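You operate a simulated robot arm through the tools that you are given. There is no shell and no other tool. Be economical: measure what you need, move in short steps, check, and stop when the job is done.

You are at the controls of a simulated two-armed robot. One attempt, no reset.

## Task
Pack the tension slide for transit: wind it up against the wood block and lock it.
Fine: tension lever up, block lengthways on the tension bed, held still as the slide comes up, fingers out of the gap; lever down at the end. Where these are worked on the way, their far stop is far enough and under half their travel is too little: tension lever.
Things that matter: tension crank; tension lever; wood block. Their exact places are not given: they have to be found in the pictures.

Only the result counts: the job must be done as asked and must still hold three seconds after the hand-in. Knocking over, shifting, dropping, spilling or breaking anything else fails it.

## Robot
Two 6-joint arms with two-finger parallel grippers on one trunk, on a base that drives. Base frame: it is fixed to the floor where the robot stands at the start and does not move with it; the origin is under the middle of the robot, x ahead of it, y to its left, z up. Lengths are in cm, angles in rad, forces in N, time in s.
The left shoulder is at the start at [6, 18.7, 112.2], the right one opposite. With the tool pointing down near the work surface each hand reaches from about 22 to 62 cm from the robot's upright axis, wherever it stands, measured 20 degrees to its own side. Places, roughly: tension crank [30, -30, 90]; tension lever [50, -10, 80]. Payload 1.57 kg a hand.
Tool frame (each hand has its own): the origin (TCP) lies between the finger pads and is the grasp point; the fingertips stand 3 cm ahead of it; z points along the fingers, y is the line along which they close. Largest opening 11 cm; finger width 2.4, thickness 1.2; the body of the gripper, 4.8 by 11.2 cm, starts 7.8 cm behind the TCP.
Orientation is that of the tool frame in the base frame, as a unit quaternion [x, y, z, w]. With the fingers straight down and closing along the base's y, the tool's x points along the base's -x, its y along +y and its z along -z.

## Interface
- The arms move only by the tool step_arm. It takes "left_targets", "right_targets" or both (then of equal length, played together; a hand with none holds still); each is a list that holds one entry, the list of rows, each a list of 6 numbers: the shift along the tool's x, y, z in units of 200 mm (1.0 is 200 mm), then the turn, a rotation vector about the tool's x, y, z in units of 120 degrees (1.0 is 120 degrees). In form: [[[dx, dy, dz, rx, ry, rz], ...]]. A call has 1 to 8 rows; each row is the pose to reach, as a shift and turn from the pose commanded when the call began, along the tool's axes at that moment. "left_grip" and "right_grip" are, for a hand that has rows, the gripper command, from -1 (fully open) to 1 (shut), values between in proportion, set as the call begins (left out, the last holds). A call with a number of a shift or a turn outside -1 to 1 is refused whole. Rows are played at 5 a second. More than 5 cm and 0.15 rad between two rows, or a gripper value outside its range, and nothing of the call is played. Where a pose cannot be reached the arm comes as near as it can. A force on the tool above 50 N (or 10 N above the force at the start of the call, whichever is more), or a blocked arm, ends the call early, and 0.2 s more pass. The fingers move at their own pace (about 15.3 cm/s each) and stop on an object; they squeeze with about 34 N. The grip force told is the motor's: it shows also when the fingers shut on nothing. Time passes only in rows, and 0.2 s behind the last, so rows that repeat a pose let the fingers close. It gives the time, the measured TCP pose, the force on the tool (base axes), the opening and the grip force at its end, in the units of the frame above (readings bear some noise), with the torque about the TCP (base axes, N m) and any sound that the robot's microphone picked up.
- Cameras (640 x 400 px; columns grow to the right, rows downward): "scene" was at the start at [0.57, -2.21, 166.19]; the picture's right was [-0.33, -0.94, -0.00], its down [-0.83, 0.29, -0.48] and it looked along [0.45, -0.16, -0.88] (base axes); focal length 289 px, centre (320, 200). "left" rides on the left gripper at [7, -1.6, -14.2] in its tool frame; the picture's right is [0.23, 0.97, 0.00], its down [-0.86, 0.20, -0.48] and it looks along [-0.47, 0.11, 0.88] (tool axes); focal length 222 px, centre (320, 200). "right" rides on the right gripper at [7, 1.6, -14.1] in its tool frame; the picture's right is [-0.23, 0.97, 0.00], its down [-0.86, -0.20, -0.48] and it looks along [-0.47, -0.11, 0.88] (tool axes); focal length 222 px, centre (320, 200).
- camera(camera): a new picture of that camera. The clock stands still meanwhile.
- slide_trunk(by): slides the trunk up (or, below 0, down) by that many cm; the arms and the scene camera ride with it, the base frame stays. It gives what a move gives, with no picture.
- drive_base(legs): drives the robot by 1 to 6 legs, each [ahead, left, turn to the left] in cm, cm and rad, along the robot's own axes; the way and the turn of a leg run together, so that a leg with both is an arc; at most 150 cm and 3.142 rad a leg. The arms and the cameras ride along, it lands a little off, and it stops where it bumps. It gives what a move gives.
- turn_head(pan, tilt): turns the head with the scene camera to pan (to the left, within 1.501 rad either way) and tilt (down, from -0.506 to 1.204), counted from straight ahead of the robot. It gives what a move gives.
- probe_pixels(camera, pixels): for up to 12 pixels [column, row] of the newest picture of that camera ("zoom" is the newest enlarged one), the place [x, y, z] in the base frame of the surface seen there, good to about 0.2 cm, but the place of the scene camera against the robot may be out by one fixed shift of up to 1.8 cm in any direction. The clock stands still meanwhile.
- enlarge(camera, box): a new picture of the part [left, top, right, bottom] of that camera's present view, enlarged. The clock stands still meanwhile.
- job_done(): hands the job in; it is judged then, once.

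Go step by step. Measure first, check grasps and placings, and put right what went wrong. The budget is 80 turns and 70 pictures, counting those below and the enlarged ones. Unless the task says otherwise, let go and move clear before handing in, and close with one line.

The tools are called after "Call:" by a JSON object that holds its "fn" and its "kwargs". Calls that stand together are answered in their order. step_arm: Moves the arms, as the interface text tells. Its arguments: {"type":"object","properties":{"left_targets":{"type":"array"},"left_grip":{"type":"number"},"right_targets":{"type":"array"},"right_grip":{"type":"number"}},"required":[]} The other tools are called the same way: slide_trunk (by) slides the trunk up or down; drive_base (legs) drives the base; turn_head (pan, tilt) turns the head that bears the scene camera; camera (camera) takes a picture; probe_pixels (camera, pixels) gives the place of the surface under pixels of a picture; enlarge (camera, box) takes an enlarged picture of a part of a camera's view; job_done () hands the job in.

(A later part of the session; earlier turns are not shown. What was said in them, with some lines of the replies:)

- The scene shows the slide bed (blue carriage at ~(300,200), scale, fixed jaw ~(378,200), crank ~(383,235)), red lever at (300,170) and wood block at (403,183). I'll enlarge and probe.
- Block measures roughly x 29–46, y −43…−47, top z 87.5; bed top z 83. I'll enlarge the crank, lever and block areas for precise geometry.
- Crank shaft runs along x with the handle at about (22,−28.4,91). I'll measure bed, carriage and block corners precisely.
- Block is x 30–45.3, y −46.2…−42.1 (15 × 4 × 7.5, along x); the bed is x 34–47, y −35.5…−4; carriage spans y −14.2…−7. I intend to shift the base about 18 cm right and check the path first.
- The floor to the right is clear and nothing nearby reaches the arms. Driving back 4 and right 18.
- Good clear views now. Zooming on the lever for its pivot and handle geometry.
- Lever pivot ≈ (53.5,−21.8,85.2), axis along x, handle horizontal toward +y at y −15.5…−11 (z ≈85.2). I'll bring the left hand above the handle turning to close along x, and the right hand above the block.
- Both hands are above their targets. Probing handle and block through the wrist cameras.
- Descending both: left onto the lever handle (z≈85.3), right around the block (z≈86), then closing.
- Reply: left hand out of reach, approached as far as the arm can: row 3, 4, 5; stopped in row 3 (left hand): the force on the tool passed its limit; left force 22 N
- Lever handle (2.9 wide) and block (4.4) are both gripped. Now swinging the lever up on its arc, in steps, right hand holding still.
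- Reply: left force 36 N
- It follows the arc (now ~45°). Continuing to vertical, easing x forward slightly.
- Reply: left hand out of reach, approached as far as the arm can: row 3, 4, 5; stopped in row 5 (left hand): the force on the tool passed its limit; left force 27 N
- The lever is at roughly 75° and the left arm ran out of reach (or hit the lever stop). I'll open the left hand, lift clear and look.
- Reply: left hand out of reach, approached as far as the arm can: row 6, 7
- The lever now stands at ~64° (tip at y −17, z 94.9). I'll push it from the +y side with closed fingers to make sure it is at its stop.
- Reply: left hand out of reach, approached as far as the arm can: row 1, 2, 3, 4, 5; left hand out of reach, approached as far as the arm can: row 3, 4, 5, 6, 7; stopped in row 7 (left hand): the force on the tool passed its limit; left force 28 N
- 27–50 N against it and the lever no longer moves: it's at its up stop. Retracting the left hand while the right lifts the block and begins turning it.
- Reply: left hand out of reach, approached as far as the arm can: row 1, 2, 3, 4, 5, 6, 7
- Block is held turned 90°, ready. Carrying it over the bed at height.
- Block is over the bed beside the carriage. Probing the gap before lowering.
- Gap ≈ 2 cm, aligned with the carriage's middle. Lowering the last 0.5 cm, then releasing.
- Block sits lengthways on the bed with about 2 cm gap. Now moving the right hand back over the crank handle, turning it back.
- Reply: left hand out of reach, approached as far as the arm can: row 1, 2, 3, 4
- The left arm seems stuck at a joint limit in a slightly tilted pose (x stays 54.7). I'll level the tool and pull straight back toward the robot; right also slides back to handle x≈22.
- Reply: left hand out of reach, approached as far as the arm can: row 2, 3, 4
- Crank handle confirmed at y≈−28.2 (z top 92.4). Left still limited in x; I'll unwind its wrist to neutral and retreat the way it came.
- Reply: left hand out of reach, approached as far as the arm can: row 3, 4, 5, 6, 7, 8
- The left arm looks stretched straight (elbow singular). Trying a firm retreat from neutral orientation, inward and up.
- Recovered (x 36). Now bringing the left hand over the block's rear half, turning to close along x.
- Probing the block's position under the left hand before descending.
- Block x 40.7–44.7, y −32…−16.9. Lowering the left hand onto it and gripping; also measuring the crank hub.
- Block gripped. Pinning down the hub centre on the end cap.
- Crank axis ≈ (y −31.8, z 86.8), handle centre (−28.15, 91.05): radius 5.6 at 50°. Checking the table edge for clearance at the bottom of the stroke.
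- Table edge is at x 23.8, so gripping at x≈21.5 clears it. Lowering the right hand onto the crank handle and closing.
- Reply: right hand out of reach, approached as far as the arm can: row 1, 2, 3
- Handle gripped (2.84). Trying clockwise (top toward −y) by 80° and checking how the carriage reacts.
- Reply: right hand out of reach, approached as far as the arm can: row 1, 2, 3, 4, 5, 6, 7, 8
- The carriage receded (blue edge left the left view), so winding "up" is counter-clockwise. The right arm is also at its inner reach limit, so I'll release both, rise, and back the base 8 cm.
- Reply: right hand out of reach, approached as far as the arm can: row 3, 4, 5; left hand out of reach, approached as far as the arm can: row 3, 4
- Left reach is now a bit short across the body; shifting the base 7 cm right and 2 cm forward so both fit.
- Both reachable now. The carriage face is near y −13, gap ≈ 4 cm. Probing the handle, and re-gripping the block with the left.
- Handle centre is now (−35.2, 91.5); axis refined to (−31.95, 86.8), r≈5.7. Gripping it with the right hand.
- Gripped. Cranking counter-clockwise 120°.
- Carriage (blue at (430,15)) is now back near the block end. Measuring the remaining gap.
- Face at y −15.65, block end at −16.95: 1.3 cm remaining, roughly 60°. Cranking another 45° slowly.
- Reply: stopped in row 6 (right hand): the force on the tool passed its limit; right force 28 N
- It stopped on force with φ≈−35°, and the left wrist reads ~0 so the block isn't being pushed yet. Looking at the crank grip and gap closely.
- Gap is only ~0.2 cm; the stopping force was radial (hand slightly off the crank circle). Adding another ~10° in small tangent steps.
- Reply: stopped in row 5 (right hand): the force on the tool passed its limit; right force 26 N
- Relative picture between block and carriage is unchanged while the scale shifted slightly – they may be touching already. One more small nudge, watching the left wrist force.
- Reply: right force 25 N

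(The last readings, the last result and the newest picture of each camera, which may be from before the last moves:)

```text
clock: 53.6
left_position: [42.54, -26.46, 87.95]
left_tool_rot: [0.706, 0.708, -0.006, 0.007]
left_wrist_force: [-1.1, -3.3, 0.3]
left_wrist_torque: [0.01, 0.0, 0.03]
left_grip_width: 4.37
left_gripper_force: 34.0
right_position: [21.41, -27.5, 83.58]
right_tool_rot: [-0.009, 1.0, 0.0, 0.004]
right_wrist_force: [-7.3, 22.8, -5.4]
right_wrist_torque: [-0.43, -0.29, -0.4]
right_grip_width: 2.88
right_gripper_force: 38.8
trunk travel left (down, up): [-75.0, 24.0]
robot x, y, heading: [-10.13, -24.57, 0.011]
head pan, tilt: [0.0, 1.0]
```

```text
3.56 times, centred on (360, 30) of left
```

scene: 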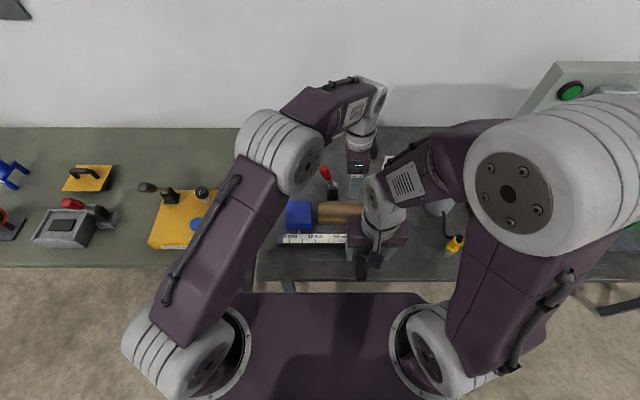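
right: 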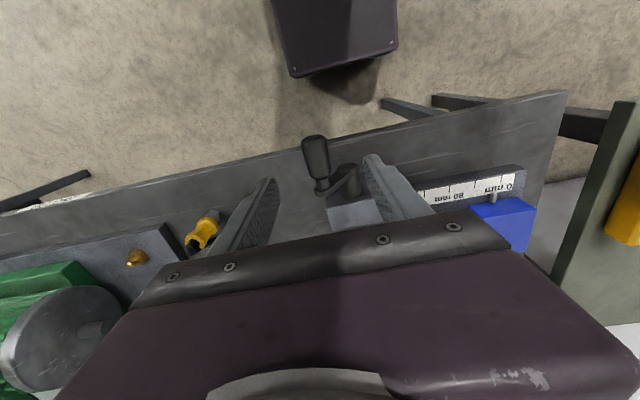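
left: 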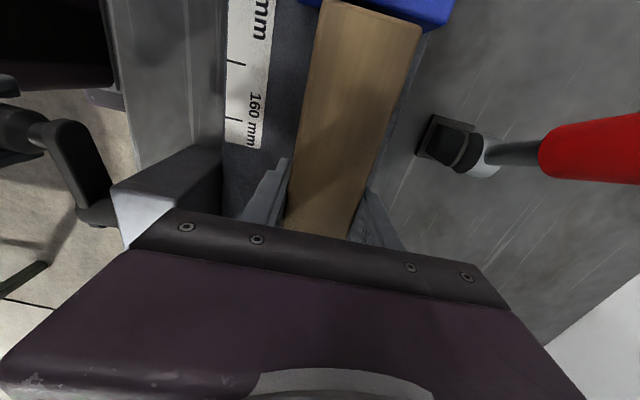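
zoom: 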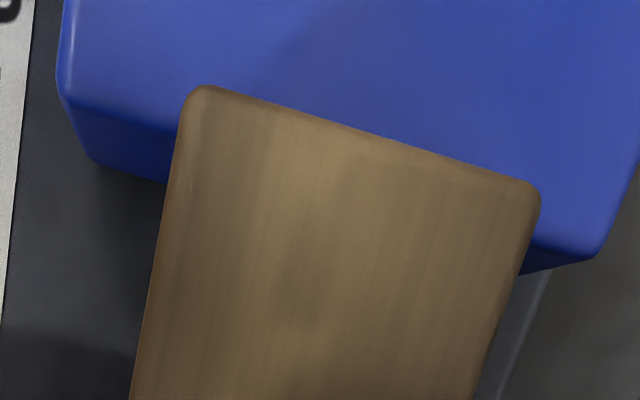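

Now the left wrist feels −3 N in y and block+carriage move as one: the slide is up against the block. Stopping the wind; releasing the crank and lifting the right hand clear.

Call:
{"fn": "step_arm", "kwargs": {"right_targets": [[[0, 0, 0, 0, 0, 0], [0, 0, 0, 0, 0, 0], [0, 0, 0, 0, 0, 0], [0, 0, -0.2, 0, 0, 0], [0, 0, -0.42, 0, 0, 0], [0, 0, -0.65, 0, 0, 0], [0, -0.1, -0.85, 0, 0, 0]]], "right_grip": -0.3}}

Call:
{"fn": "enlarge", "kwargs": {"camera": "left", "box": [270, 0, 450, 60]}}

Call:
{"fn": "enlarge", "kwargs": {"camera": "scene", "box": [260, 140, 420, 280]}}

```text
clock: 55.2
left_position: [42.58, -26.75, 87.83]
left_tool_rot: [0.706, 0.708, -0.004, 0.005]
left_wrist_force: [-0.1, 0.6, -0.7]
left_wrist_torque: [-0.05, 0.0, 0.0]
left_grip_width: 4.38
left_gripper_force: 35.1
right_position: [21.14, -29.54, 100.37]
right_tool_rot: [-0.009, 1.0, 0.001, 0.003]
right_wrist_force: [-0.7, 0.5, -0.1]
right_wrist_torque: [0.0, -0.01, 0.03]
right_grip_width: 7.18
right_gripper_force: 0.1
trunk travel left (down, up): [-75.0, 24.0]
robot x, y, heading: [-9.92, -24.35, 0.01]
head pan, tilt: [0.0, 1.0]
```

```text
3.56 times, centred on (360, 30) of left
```

zoom: 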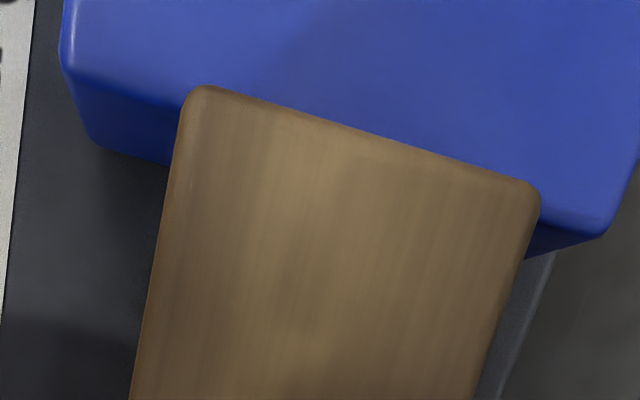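

```text
2.86 times, centred on (340, 210) of scene
```

zoom: 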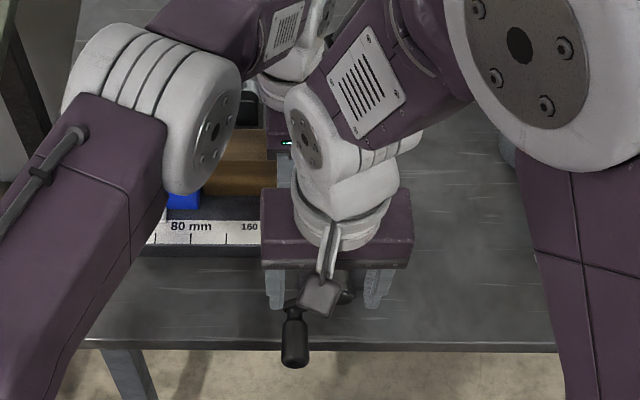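

On release the robot relaxed and the block crept ~0.2 cm away from the carriage. I'll re-grip the crank cleanly and take up the slack.

Call:
{"fn": "camera", "kwargs": {"camera": "right"}}

Call:
{"fn": "enlarge", "kwargs": {"camera": "right", "box": [240, 100, 400, 220]}}

Call:
{"fn": "probe_pixels", "kwargs": {"camera": "left", "pixels": [[300, 40], [300, 45], [437, 66], [380, 40], [340, 32]]}}

```text
15 pictures are left
```

right: 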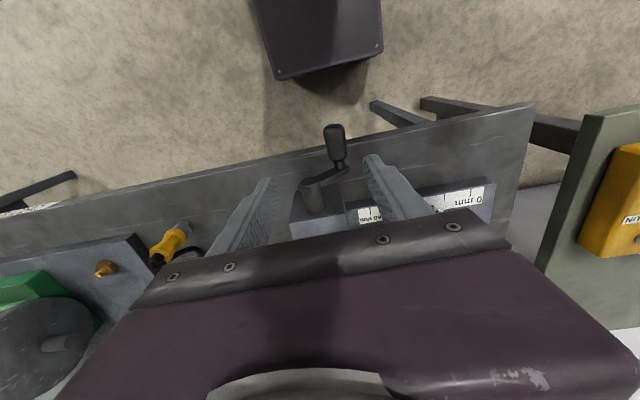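

```text
3.33 times, centred on (320, 160) of right
```

zoom: 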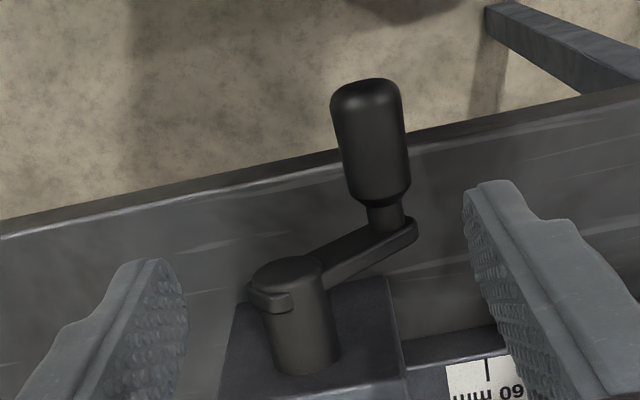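

```text
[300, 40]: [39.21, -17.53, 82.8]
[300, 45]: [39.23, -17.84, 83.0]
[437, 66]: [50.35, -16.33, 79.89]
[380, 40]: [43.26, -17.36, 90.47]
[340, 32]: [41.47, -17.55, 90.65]
```

Call:
{"fn": "probe_pixels", "kwargs": {"camera": "zoom", "pixels": [[370, 130], [375, 165], [340, 140], [404, 140], [285, 275], [262, 275], [318, 272], [305, 330], [400, 232], [370, 100]]}}

```text
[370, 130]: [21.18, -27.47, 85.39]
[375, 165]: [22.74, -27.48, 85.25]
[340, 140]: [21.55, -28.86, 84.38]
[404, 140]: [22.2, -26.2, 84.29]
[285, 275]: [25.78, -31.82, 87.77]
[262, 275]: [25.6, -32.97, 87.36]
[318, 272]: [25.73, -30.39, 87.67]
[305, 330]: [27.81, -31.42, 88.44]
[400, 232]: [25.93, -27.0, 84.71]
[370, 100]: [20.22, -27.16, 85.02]
```

Refit: axis (−31.94, 87.15), r 5.44, handle at φ≈−35°. Re-gripping at the right spot.

Call:
{"fn": "step_arm", "kwargs": {"right_targets": [[[-0.018, 0.102, 0.2, 0, 0, 0], [-0.018, 0.102, 0.4, 0, 0, 0], [-0.018, 0.102, 0.6, 0, 0, 0], [-0.018, 0.102, 0.74, 0, 0, 0], [-0.018, 0.102, 0.765, 0, 0, 0]]]}}

Call:
{"fn": "step_arm", "kwargs": {"right_targets": [[[0, 0, 0, 0, 0, 0], [0, 0, 0, 0, 0, 0], [0, 0, 0, 0, 0, 0]]], "right_grip": 1}}

Call:
{"fn": "step_arm", "kwargs": {"right_targets": [[[0, -0.007, 0.0095, 0, 0, 0], [0, -0.0145, 0.019, 0, 0, 0], [0, -0.022, 0.028, 0, 0, 0], [0, -0.03, 0.036, 0, 0, 0], [0, -0.03, 0.036, 0, 0, 0]]]}}

Call:
{"fn": "enlarge", "kwargs": {"camera": "left", "box": [270, 0, 450, 60]}}

```text
clock: 56.4
left_position: [42.67, -26.73, 87.9]
left_tool_rot: [0.707, 0.707, -0.005, 0.005]
left_wrist_force: [0.4, 0.1, -0.1]
left_wrist_torque: [-0.01, -0.04, 0.0]
left_grip_width: 4.37
left_gripper_force: 33.9
right_position: [21.7, -27.46, 85.26]
right_tool_rot: [-0.008, 1.0, 0.001, 0.002]
right_wrist_force: [-1.0, 0.0, 0.3]
right_wrist_torque: [0.02, -0.02, 0.0]
right_grip_width: 7.15
right_gripper_force: 0.0
trunk travel left (down, up): [-75.0, 24.0]
robot x, y, heading: [-9.71, -24.29, 0.013]
head pan, tilt: [0.0, 1.0]
```

```text
clock: 57.2
left_position: [42.72, -26.66, 87.83]
left_tool_rot: [0.706, 0.708, -0.006, 0.005]
left_wrist_force: [-2.2, 0.3, 2.1]
left_wrist_torque: [0.34, 0.02, 0.14]
left_grip_width: 4.37
left_gripper_force: 34.0
right_position: [21.74, -27.5, 85.21]
right_tool_rot: [-0.008, 1.0, 0.002, 0.001]
right_wrist_force: [1.0, 5.7, -11.3]
right_wrist_torque: [0.21, -0.25, -0.66]
right_grip_width: 2.87
right_gripper_force: 38.5
trunk travel left (down, up): [-75.0, 24.0]
robot x, y, heading: [-9.65, -24.44, 0.007]
head pan, tilt: [0.0, 1.0]
```

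```text
clock: 58.4
left_position: [42.66, -26.67, 87.89]
left_tool_rot: [0.706, 0.709, -0.006, 0.007]
left_wrist_force: [0.4, -2.5, -1.1]
left_wrist_torque: [-0.08, 0.04, -0.08]
left_grip_width: 4.38
left_gripper_force: 34.1
right_position: [21.93, -27.98, 84.48]
right_tool_rot: [-0.009, 1.0, 0.001, 0.003]
right_wrist_force: [-7.3, 13.9, -10.3]
right_wrist_torque: [0.17, -0.4, -0.71]
right_grip_width: 2.85
right_gripper_force: 38.3
trunk travel left (down, up): [-75.0, 24.0]
robot x, y, heading: [-9.89, -23.95, 0.008]
head pan, tilt: [0.0, 1.0]
stopped in row 5 (right hand): the force on the tool passed its limit (the readings are from after the stop); the commanded pose is now the measured one
```

```text
3.56 times, centred on (360, 30) of left
```

zoom: 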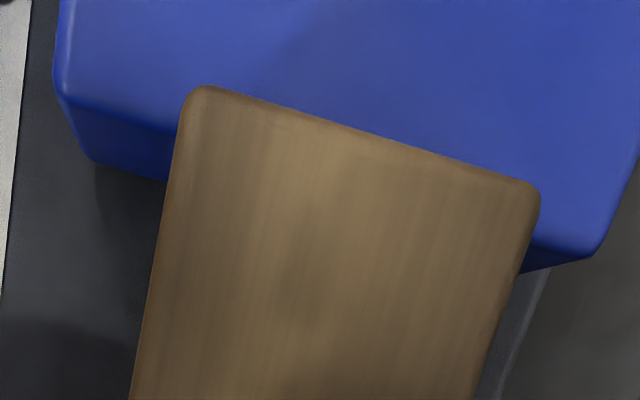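

Contact again (carriage edge back to (598,256), left wrist −2.5 N, force stop). Now releasing the block first while the crank is still held, then the crank.

Call:
{"fn": "step_arm", "kwargs": {"left_targets": [[[0, 0, 0, 0, 0, 0], [0, 0, 0, 0, 0, 0], [0, 0, -0.1, 0, 0, 0], [0, 0, -0.25, 0, 0, 0], [0, 0, -0.4, 0, 0, 0], [0, 0, -0.55, 0, 0, 0]]], "left_grip": -0.4}}

Call:
{"fn": "step_arm", "kwargs": {"right_targets": [[[0, 0, 0, 0, 0, 0], [0, 0, 0, 0, 0, 0], [0, 0, 0, 0, 0, 0], [0, 0, -0.2, 0, 0, 0], [0, 0, -0.42, 0, 0, 0], [0, 0, -0.65, 0, 0, 0], [0, -0.1, -0.85, 0, 0, 0]]], "right_grip": -0.3}}

Call:
{"fn": "camera", "kwargs": {"camera": "left"}}

```text
clock: 59.8
left_position: [42.45, -26.58, 98.92]
left_tool_rot: [0.707, 0.708, -0.006, 0.007]
left_wrist_force: [-0.8, -0.5, 0.3]
left_wrist_torque: [-0.03, -0.01, -0.02]
left_grip_width: 7.7
left_gripper_force: 0.1
right_position: [21.89, -28.09, 84.48]
right_tool_rot: [-0.01, 1.0, 0.0, 0.002]
right_wrist_force: [-8.4, 19.7, -21.3]
right_wrist_torque: [0.23, 0.12, -0.6]
right_grip_width: 2.86
right_gripper_force: 39.1
trunk travel left (down, up): [-75.0, 24.0]
robot x, y, heading: [-9.74, -24.36, 0.003]
head pan, tilt: [0.0, 1.0]
```

```text
clock: 61.4
left_position: [42.34, -27.0, 99.03]
left_tool_rot: [0.707, 0.708, -0.005, 0.008]
left_wrist_force: [-0.4, 0.3, -0.6]
left_wrist_torque: [0.02, -0.01, 0.05]
left_grip_width: 7.7
left_gripper_force: 0.1
right_position: [21.28, -30.37, 101.9]
right_tool_rot: [-0.01, 1.0, 0.003, 0.004]
right_wrist_force: [-0.1, -0.4, 0.0]
right_wrist_torque: [0.02, 0.0, -0.01]
right_grip_width: 7.12
right_gripper_force: 0.1
trunk travel left (down, up): [-75.0, 24.0]
robot x, y, heading: [-9.62, -24.12, 0.01]
head pan, tilt: [0.0, 1.0]
```

```text
12 pictures are left
```

left: 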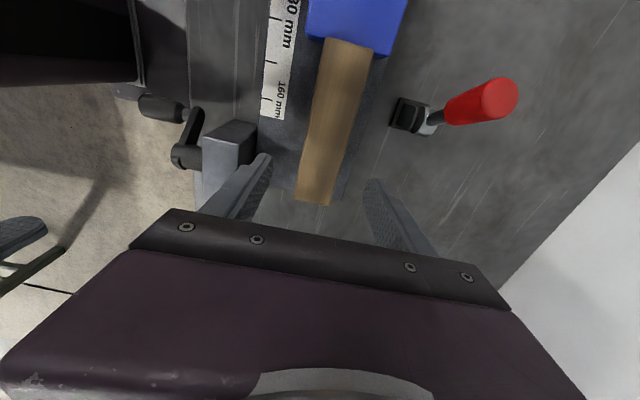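

Block and carriage appear in contact at (350,42). Verifying, then I'll plan the lever.

Call:
{"fn": "probe_pixels", "kwargs": {"camera": "left", "pixels": [[326, 40], [350, 44], [370, 49], [316, 36], [382, 53], [314, 40], [312, 200], [495, 98], [470, 108], [440, 118]]}}

Call:
{"fn": "enlarge", "kwargs": {"camera": "left", "box": [295, 15, 415, 75]}}

```text
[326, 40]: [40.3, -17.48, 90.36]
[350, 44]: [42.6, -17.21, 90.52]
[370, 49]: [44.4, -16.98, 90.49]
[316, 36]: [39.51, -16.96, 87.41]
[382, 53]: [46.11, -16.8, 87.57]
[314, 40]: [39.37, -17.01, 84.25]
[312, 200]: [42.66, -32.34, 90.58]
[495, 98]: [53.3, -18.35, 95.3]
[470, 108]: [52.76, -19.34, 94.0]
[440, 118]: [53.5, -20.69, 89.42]
```

```text
5.33 times, centred on (355, 45) of left
```

zoom: 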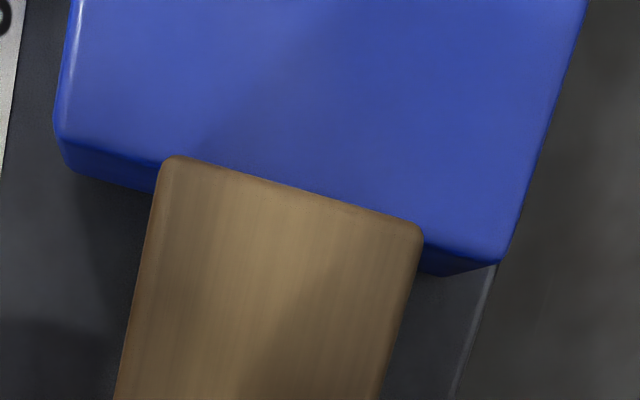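

Carriage face −17.0 against block end: contact holds. Raising the left hand and driving forward 9 cm so the lever is in comfortable reach.

Call:
{"fn": "step_arm", "kwargs": {"left_targets": [[[0, 0, -0.15, 0, 0, 0], [0, 0, -0.3, 0, 0, 0], [0, 0, -0.45, 0, 0, 0]]], "right_targets": [[[0, -0.15, -0.1, 0, 0, 0], [0, -0.3, -0.2, 0, 0, 0], [0, -0.45, -0.25, 0, 0, 0]]]}}

Call:
{"fn": "drive_base", "kwargs": {"legs": [[9, 0, 0]]}}

```text
clock: 62.1
left_position: [42.54, -26.46, 107.78]
left_tool_rot: [0.707, 0.707, -0.005, 0.007]
left_wrist_force: [0.8, 0.0, 0.0]
left_wrist_torque: [-0.02, 0.03, 0.01]
left_grip_width: 7.71
left_gripper_force: 0.1
right_position: [21.75, -39.32, 106.56]
right_tool_rot: [-0.01, 1.0, 0.002, 0.003]
right_wrist_force: [0.6, -0.2, 0.9]
right_wrist_torque: [0.02, 0.02, 0.02]
right_grip_width: 7.14
right_gripper_force: 0.0
trunk travel left (down, up): [-75.0, 24.0]
robot x, y, heading: [-10.11, -24.34, 0.008]
head pan, tilt: [0.0, 1.0]
```

```text
clock: 63.3
left_position: [51.64, -26.37, 107.94]
left_tool_rot: [0.706, 0.708, -0.004, 0.008]
left_wrist_force: [0.1, -0.1, -1.0]
left_wrist_torque: [0.03, 0.02, 0.02]
left_grip_width: 7.69
left_gripper_force: 0.1
right_position: [30.78, -39.14, 106.66]
right_tool_rot: [-0.01, 1.0, 0.001, 0.003]
right_wrist_force: [-0.5, 0.9, 0.3]
right_wrist_torque: [-0.01, 0.0, 0.0]
right_grip_width: 7.14
right_gripper_force: 0.0
trunk travel left (down, up): [-75.0, 24.0]
robot x, y, heading: [-1.01, -23.88, 0.012]
head pan, tilt: [0.0, 1.0]
```

Now moving the left hand over the raised lever and straddling it (fingers closing along x).

Call:
{"fn": "step_arm", "kwargs": {"left_targets": [[[0.12, 0.05, 0, 0, 0, 0], [0.25, 0.1, 0, 0, 0, 0], [0.373, 0.103, 0, 0, 0, 0], [0.373, 0.103, 0.2, 0, 0, 0], [0.373, 0.103, 0.4, 0, 0, 0], [0.373, 0.103, 0.4, 0, 0, 0]]]}}

Call:
{"fn": "camera", "kwargs": {"camera": "left"}}

```text
clock: 64.7
left_position: [53.66, -19.07, 99.93]
left_tool_rot: [0.706, 0.708, -0.005, 0.007]
left_wrist_force: [0.2, -0.5, -0.4]
left_wrist_torque: [-0.02, 0.02, -0.01]
left_grip_width: 7.71
left_gripper_force: 0.1
right_position: [30.79, -39.12, 106.57]
right_tool_rot: [-0.01, 1.0, 0.002, 0.003]
right_wrist_force: [1.0, -0.3, -0.8]
right_wrist_torque: [0.01, -0.03, -0.01]
right_grip_width: 7.15
right_gripper_force: 0.1
trunk travel left (down, up): [-75.0, 24.0]
robot x, y, heading: [-0.87, -24.18, 0.011]
head pan, tilt: [0.0, 1.0]
```

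```text
10 pictures are left
```

left: 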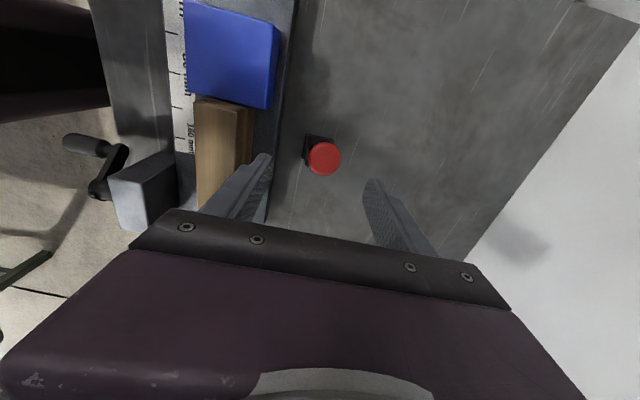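

Call:
{"fn": "probe_pixels", "kwargs": {"camera": "left", "pixels": [[324, 157], [312, 157], [336, 157], [324, 146], [325, 170]]}}

Call:
{"fn": "step_arm", "kwargs": {"left_targets": [[[0, 0.005, 0.12, 0, 0, 0], [0, 0.005, 0.24, 0, 0, 0], [0, 0.005, 0.335, 0, 0, 0], [0, 0.005, 0.335, 0, 0, 0]]]}}

Call:
{"fn": "step_arm", "kwargs": {"left_targets": [[[0, 0, 0, 0, 0, 0], [0, 0, 0, 0, 0, 0], [0, 0, 0, 0, 0, 0]]], "left_grip": 1}}

```text
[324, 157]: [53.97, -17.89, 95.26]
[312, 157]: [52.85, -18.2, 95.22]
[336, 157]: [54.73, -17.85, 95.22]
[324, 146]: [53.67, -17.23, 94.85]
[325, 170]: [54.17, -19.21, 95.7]
```

```text
clock: 65.7
left_position: [54.09, -19.25, 93.2]
left_tool_rot: [0.706, 0.708, -0.006, 0.007]
left_wrist_force: [-0.9, 0.3, -0.9]
left_wrist_torque: [-0.02, 0.06, -0.02]
left_grip_width: 7.69
left_gripper_force: 0.1
right_position: [31.02, -39.28, 106.49]
right_tool_rot: [-0.011, 1.0, 0.003, 0.003]
right_wrist_force: [0.1, 0.0, 0.8]
right_wrist_torque: [-0.03, 0.0, 0.01]
right_grip_width: 7.12
right_gripper_force: 0.1
trunk travel left (down, up): [-75.0, 24.0]
robot x, y, heading: [-1.02, -24.15, 0.011]
head pan, tilt: [0.0, 1.0]
```

```text
clock: 66.5
left_position: [53.84, -19.38, 93.1]
left_tool_rot: [0.706, 0.708, -0.006, 0.007]
left_wrist_force: [-5.8, 0.1, -4.1]
left_wrist_torque: [0.04, 0.09, 0.01]
left_grip_width: 2.85
left_gripper_force: 38.4
right_position: [30.81, -39.09, 106.46]
right_tool_rot: [-0.01, 1.0, 0.001, 0.003]
right_wrist_force: [-0.1, 0.2, 0.1]
right_wrist_torque: [-0.01, -0.01, -0.01]
right_grip_width: 7.13
right_gripper_force: 0.1
trunk travel left (down, up): [-75.0, 24.0]
robot x, y, heading: [-1.0, -23.75, 0.01]
head pan, tilt: [0.0, 1.0]
```

Lever gripped (2.85). Swinging it down along its arc to horizontal.

Call:
{"fn": "step_arm", "kwargs": {"left_targets": [[[0.066, 0, 0.031, 0, 0, 0], [0.126, 0, 0.073, 0, 0, 0], [0.178, 0, 0.125, 0, 0, 0], [0.22, 0, 0.185, 0, 0, 0], [0.251, 0, 0.251, 0, 0, 0], [0.27, 0, 0.32, 0, 0, 0], [0.277, 0, 0.395, 0, 0, 0], [0.277, 0, 0.42, 0, 0, 0]]]}}

Call:
{"fn": "camera", "kwargs": {"camera": "left"}}

```text
clock: 68.3
left_position: [53.89, -13.37, 84.48]
left_tool_rot: [0.706, 0.708, -0.005, 0.008]
left_wrist_force: [12.9, 13.2, 13.0]
left_wrist_torque: [-1.11, 0.2, -0.08]
left_grip_width: 2.85
left_gripper_force: 38.1
right_position: [30.91, -38.93, 106.58]
right_tool_rot: [-0.01, 1.0, 0.001, 0.002]
right_wrist_force: [-0.2, 0.9, -0.2]
right_wrist_torque: [0.01, 0.02, 0.01]
right_grip_width: 7.15
right_gripper_force: 0.1
trunk travel left (down, up): [-75.0, 24.0]
robot x, y, heading: [-0.83, -24.02, 0.011]
head pan, tilt: [0.0, 1.0]
```

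```text
9 pictures are left
```

left: 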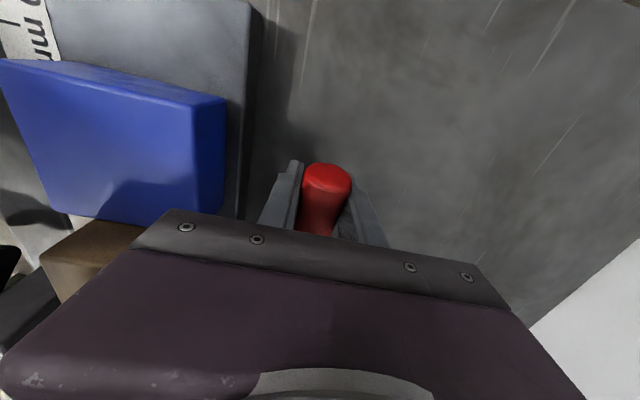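

Lever is near horizontal with 13 N pushing back. Pressing slightly to the stop, then opening and lifting away.

Call:
{"fn": "step_arm", "kwargs": {"left_targets": [[[0, 0, 0.02, 0, 0, 0], [0, 0, 0.04, 0, 0, 0], [0, 0, 0.05, 0, 0, 0]]]}}

Call:
{"fn": "step_arm", "kwargs": {"left_targets": [[[0, 0, 0, 0, 0, 0], [0, 0, 0, 0, 0, 0], [0, 0, -0.15, 0, 0, 0], [0, 0, -0.35, 0, 0, 0], [0, 0, -0.55, 0, 0, 0], [0, 0, -0.75, 0, 0, 0], [0, -0.2, -0.9, 0, 0, 0]]], "left_grip": -0.2}}

Call:
{"fn": "camera", "kwargs": {"camera": "left"}}

```text
clock: 69.1
left_position: [53.96, -13.66, 83.44]
left_tool_rot: [0.706, 0.708, -0.006, 0.006]
left_wrist_force: [11.9, 18.1, 11.3]
left_wrist_torque: [-1.2, 0.15, -0.09]
left_grip_width: 2.83
left_gripper_force: 38.3
right_position: [30.93, -38.97, 106.53]
right_tool_rot: [-0.011, 1.0, 0.001, 0.003]
right_wrist_force: [0.7, 0.3, 0.8]
right_wrist_torque: [-0.02, -0.01, 0.01]
right_grip_width: 7.16
right_gripper_force: 0.1
trunk travel left (down, up): [-75.0, 24.0]
robot x, y, heading: [-0.86, -24.22, 0.004]
head pan, tilt: [0.0, 1.0]
```

```text
clock: 70.7
left_position: [49.27, -13.61, 101.65]
left_tool_rot: [0.705, 0.709, -0.005, 0.008]
left_wrist_force: [0.7, 0.6, -0.3]
left_wrist_torque: [0.02, 0.01, -0.01]
left_grip_width: 6.6
left_gripper_force: 0.1
right_position: [30.71, -39.12, 106.68]
right_tool_rot: [-0.011, 1.0, 0.002, 0.005]
right_wrist_force: [0.8, 0.9, 0.6]
right_wrist_torque: [0.0, -0.02, -0.01]
right_grip_width: 7.15
right_gripper_force: 0.1
trunk travel left (down, up): [-75.0, 24.0]
robot x, y, heading: [-0.69, -24.2, 0.009]
head pan, tilt: [0.0, 1.0]
```

```text
8 pictures are left
```

left: 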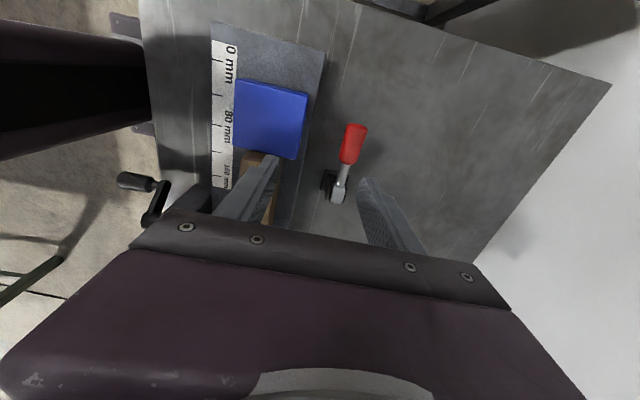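

Call:
{"fn": "probe_pixels", "kwargs": {"camera": "left", "pixels": [[356, 128], [353, 145], [348, 158], [341, 180], [337, 195], [268, 150], [270, 157], [262, 155], [243, 152]]}}

Call:
{"fn": "enlarge", "kwargs": {"camera": "left", "box": [200, 70, 400, 220]}}

```text
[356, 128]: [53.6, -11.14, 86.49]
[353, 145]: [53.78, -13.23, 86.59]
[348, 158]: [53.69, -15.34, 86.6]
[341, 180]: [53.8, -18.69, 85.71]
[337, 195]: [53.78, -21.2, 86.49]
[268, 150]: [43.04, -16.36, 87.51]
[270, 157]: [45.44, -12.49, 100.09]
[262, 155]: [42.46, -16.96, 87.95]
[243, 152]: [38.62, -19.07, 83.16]
```

```text
2.67 times, centred on (300, 145) of left
```

zoom: 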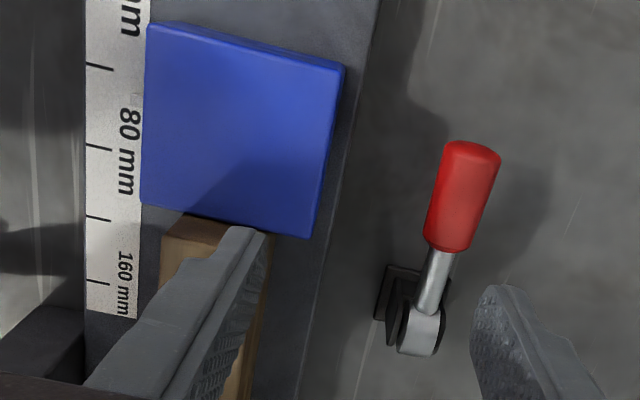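

The lever is back flat (tip z 86.5, same as at the start) – down and locked. Moving the left hand well clear and checking the contact from the scene camera.

Call:
{"fn": "step_arm", "kwargs": {"left_targets": [[[0.15, 0, -0.1, 0, 0, 0], [0.3, 0, -0.2, 0, 0, 0], [0.45, -0.1, -0.3, 0, 0, 0], [0.6, -0.25, -0.4, 0, 0, 0], [0.75, -0.4, -0.4, 0, 0, 0]]], "right_targets": [[[0, -0.15, 0, 0, 0, 0], [0, -0.3, 0, 0, 0, 0], [0, -0.45, 0, 0, 0, 0], [0, -0.6, 0, 0, 0, 0], [0, -0.7, 0, 0, 0, 0]]]}}

Call:
{"fn": "enlarge", "kwargs": {"camera": "scene", "box": [240, 140, 400, 260]}}

Call:
{"fn": "camera", "kwargs": {"camera": "right"}}

```text
clock: 71.9
left_position: [41.54, 1.94, 109.49]
left_tool_rot: [0.706, 0.708, -0.005, 0.009]
left_wrist_force: [-0.3, 0.3, -0.4]
left_wrist_torque: [-0.03, 0.02, 0.01]
left_grip_width: 6.61
left_gripper_force: 0.3
right_position: [31.26, -53.05, 106.22]
right_tool_rot: [-0.011, 1.0, 0.002, 0.004]
right_wrist_force: [1.4, 0.0, -0.1]
right_wrist_torque: [-0.01, -0.02, 0.0]
right_grip_width: 7.14
right_gripper_force: 0.0
trunk travel left (down, up): [-75.0, 24.0]
robot x, y, heading: [-0.69, -24.11, 0.005]
head pan, tilt: [0.0, 1.0]
```

```text
3.33 times, centred on (320, 200) of scene
```

zoom: 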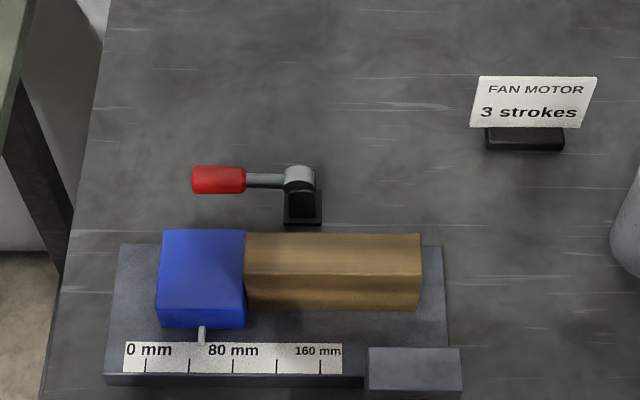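

```text
5 pictures are left
```

right: 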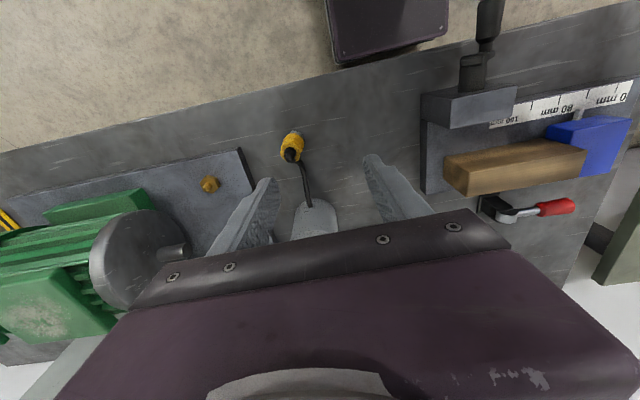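

Carriage meets the block with no visible gap, lever flat, everything else in place. One close look at the joint.

Call:
{"fn": "enlarge", "kwargs": {"camera": "scene", "box": [285, 190, 325, 225]}}

```text
11.43 times, centred on (305, 208) of scene
```

zoom: 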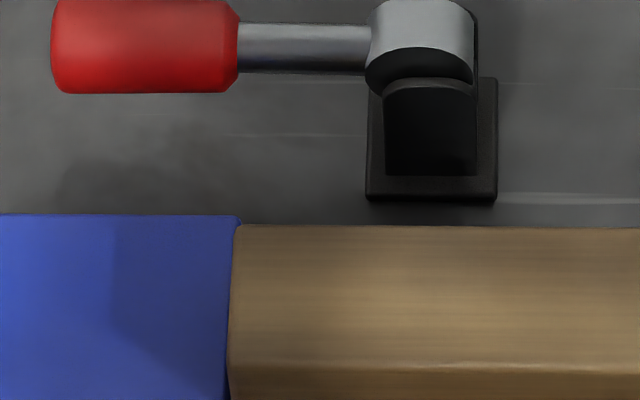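

The joint at (232,300) shows the carriage flush against the block, the lever is flat and both hands are clear. Handing in.

Call:
{"fn": "job_done", "kwargs": {}}

```text
The job is handed in.
```

The tension slide is wound up flush against the wood block, which lies lengthways on the bed. The lever is back down and locked, both hands are clear, and the job is handed in. The slide pushed the block back a few millimetres in the grip as it made contact, so it was not held perfectly still.
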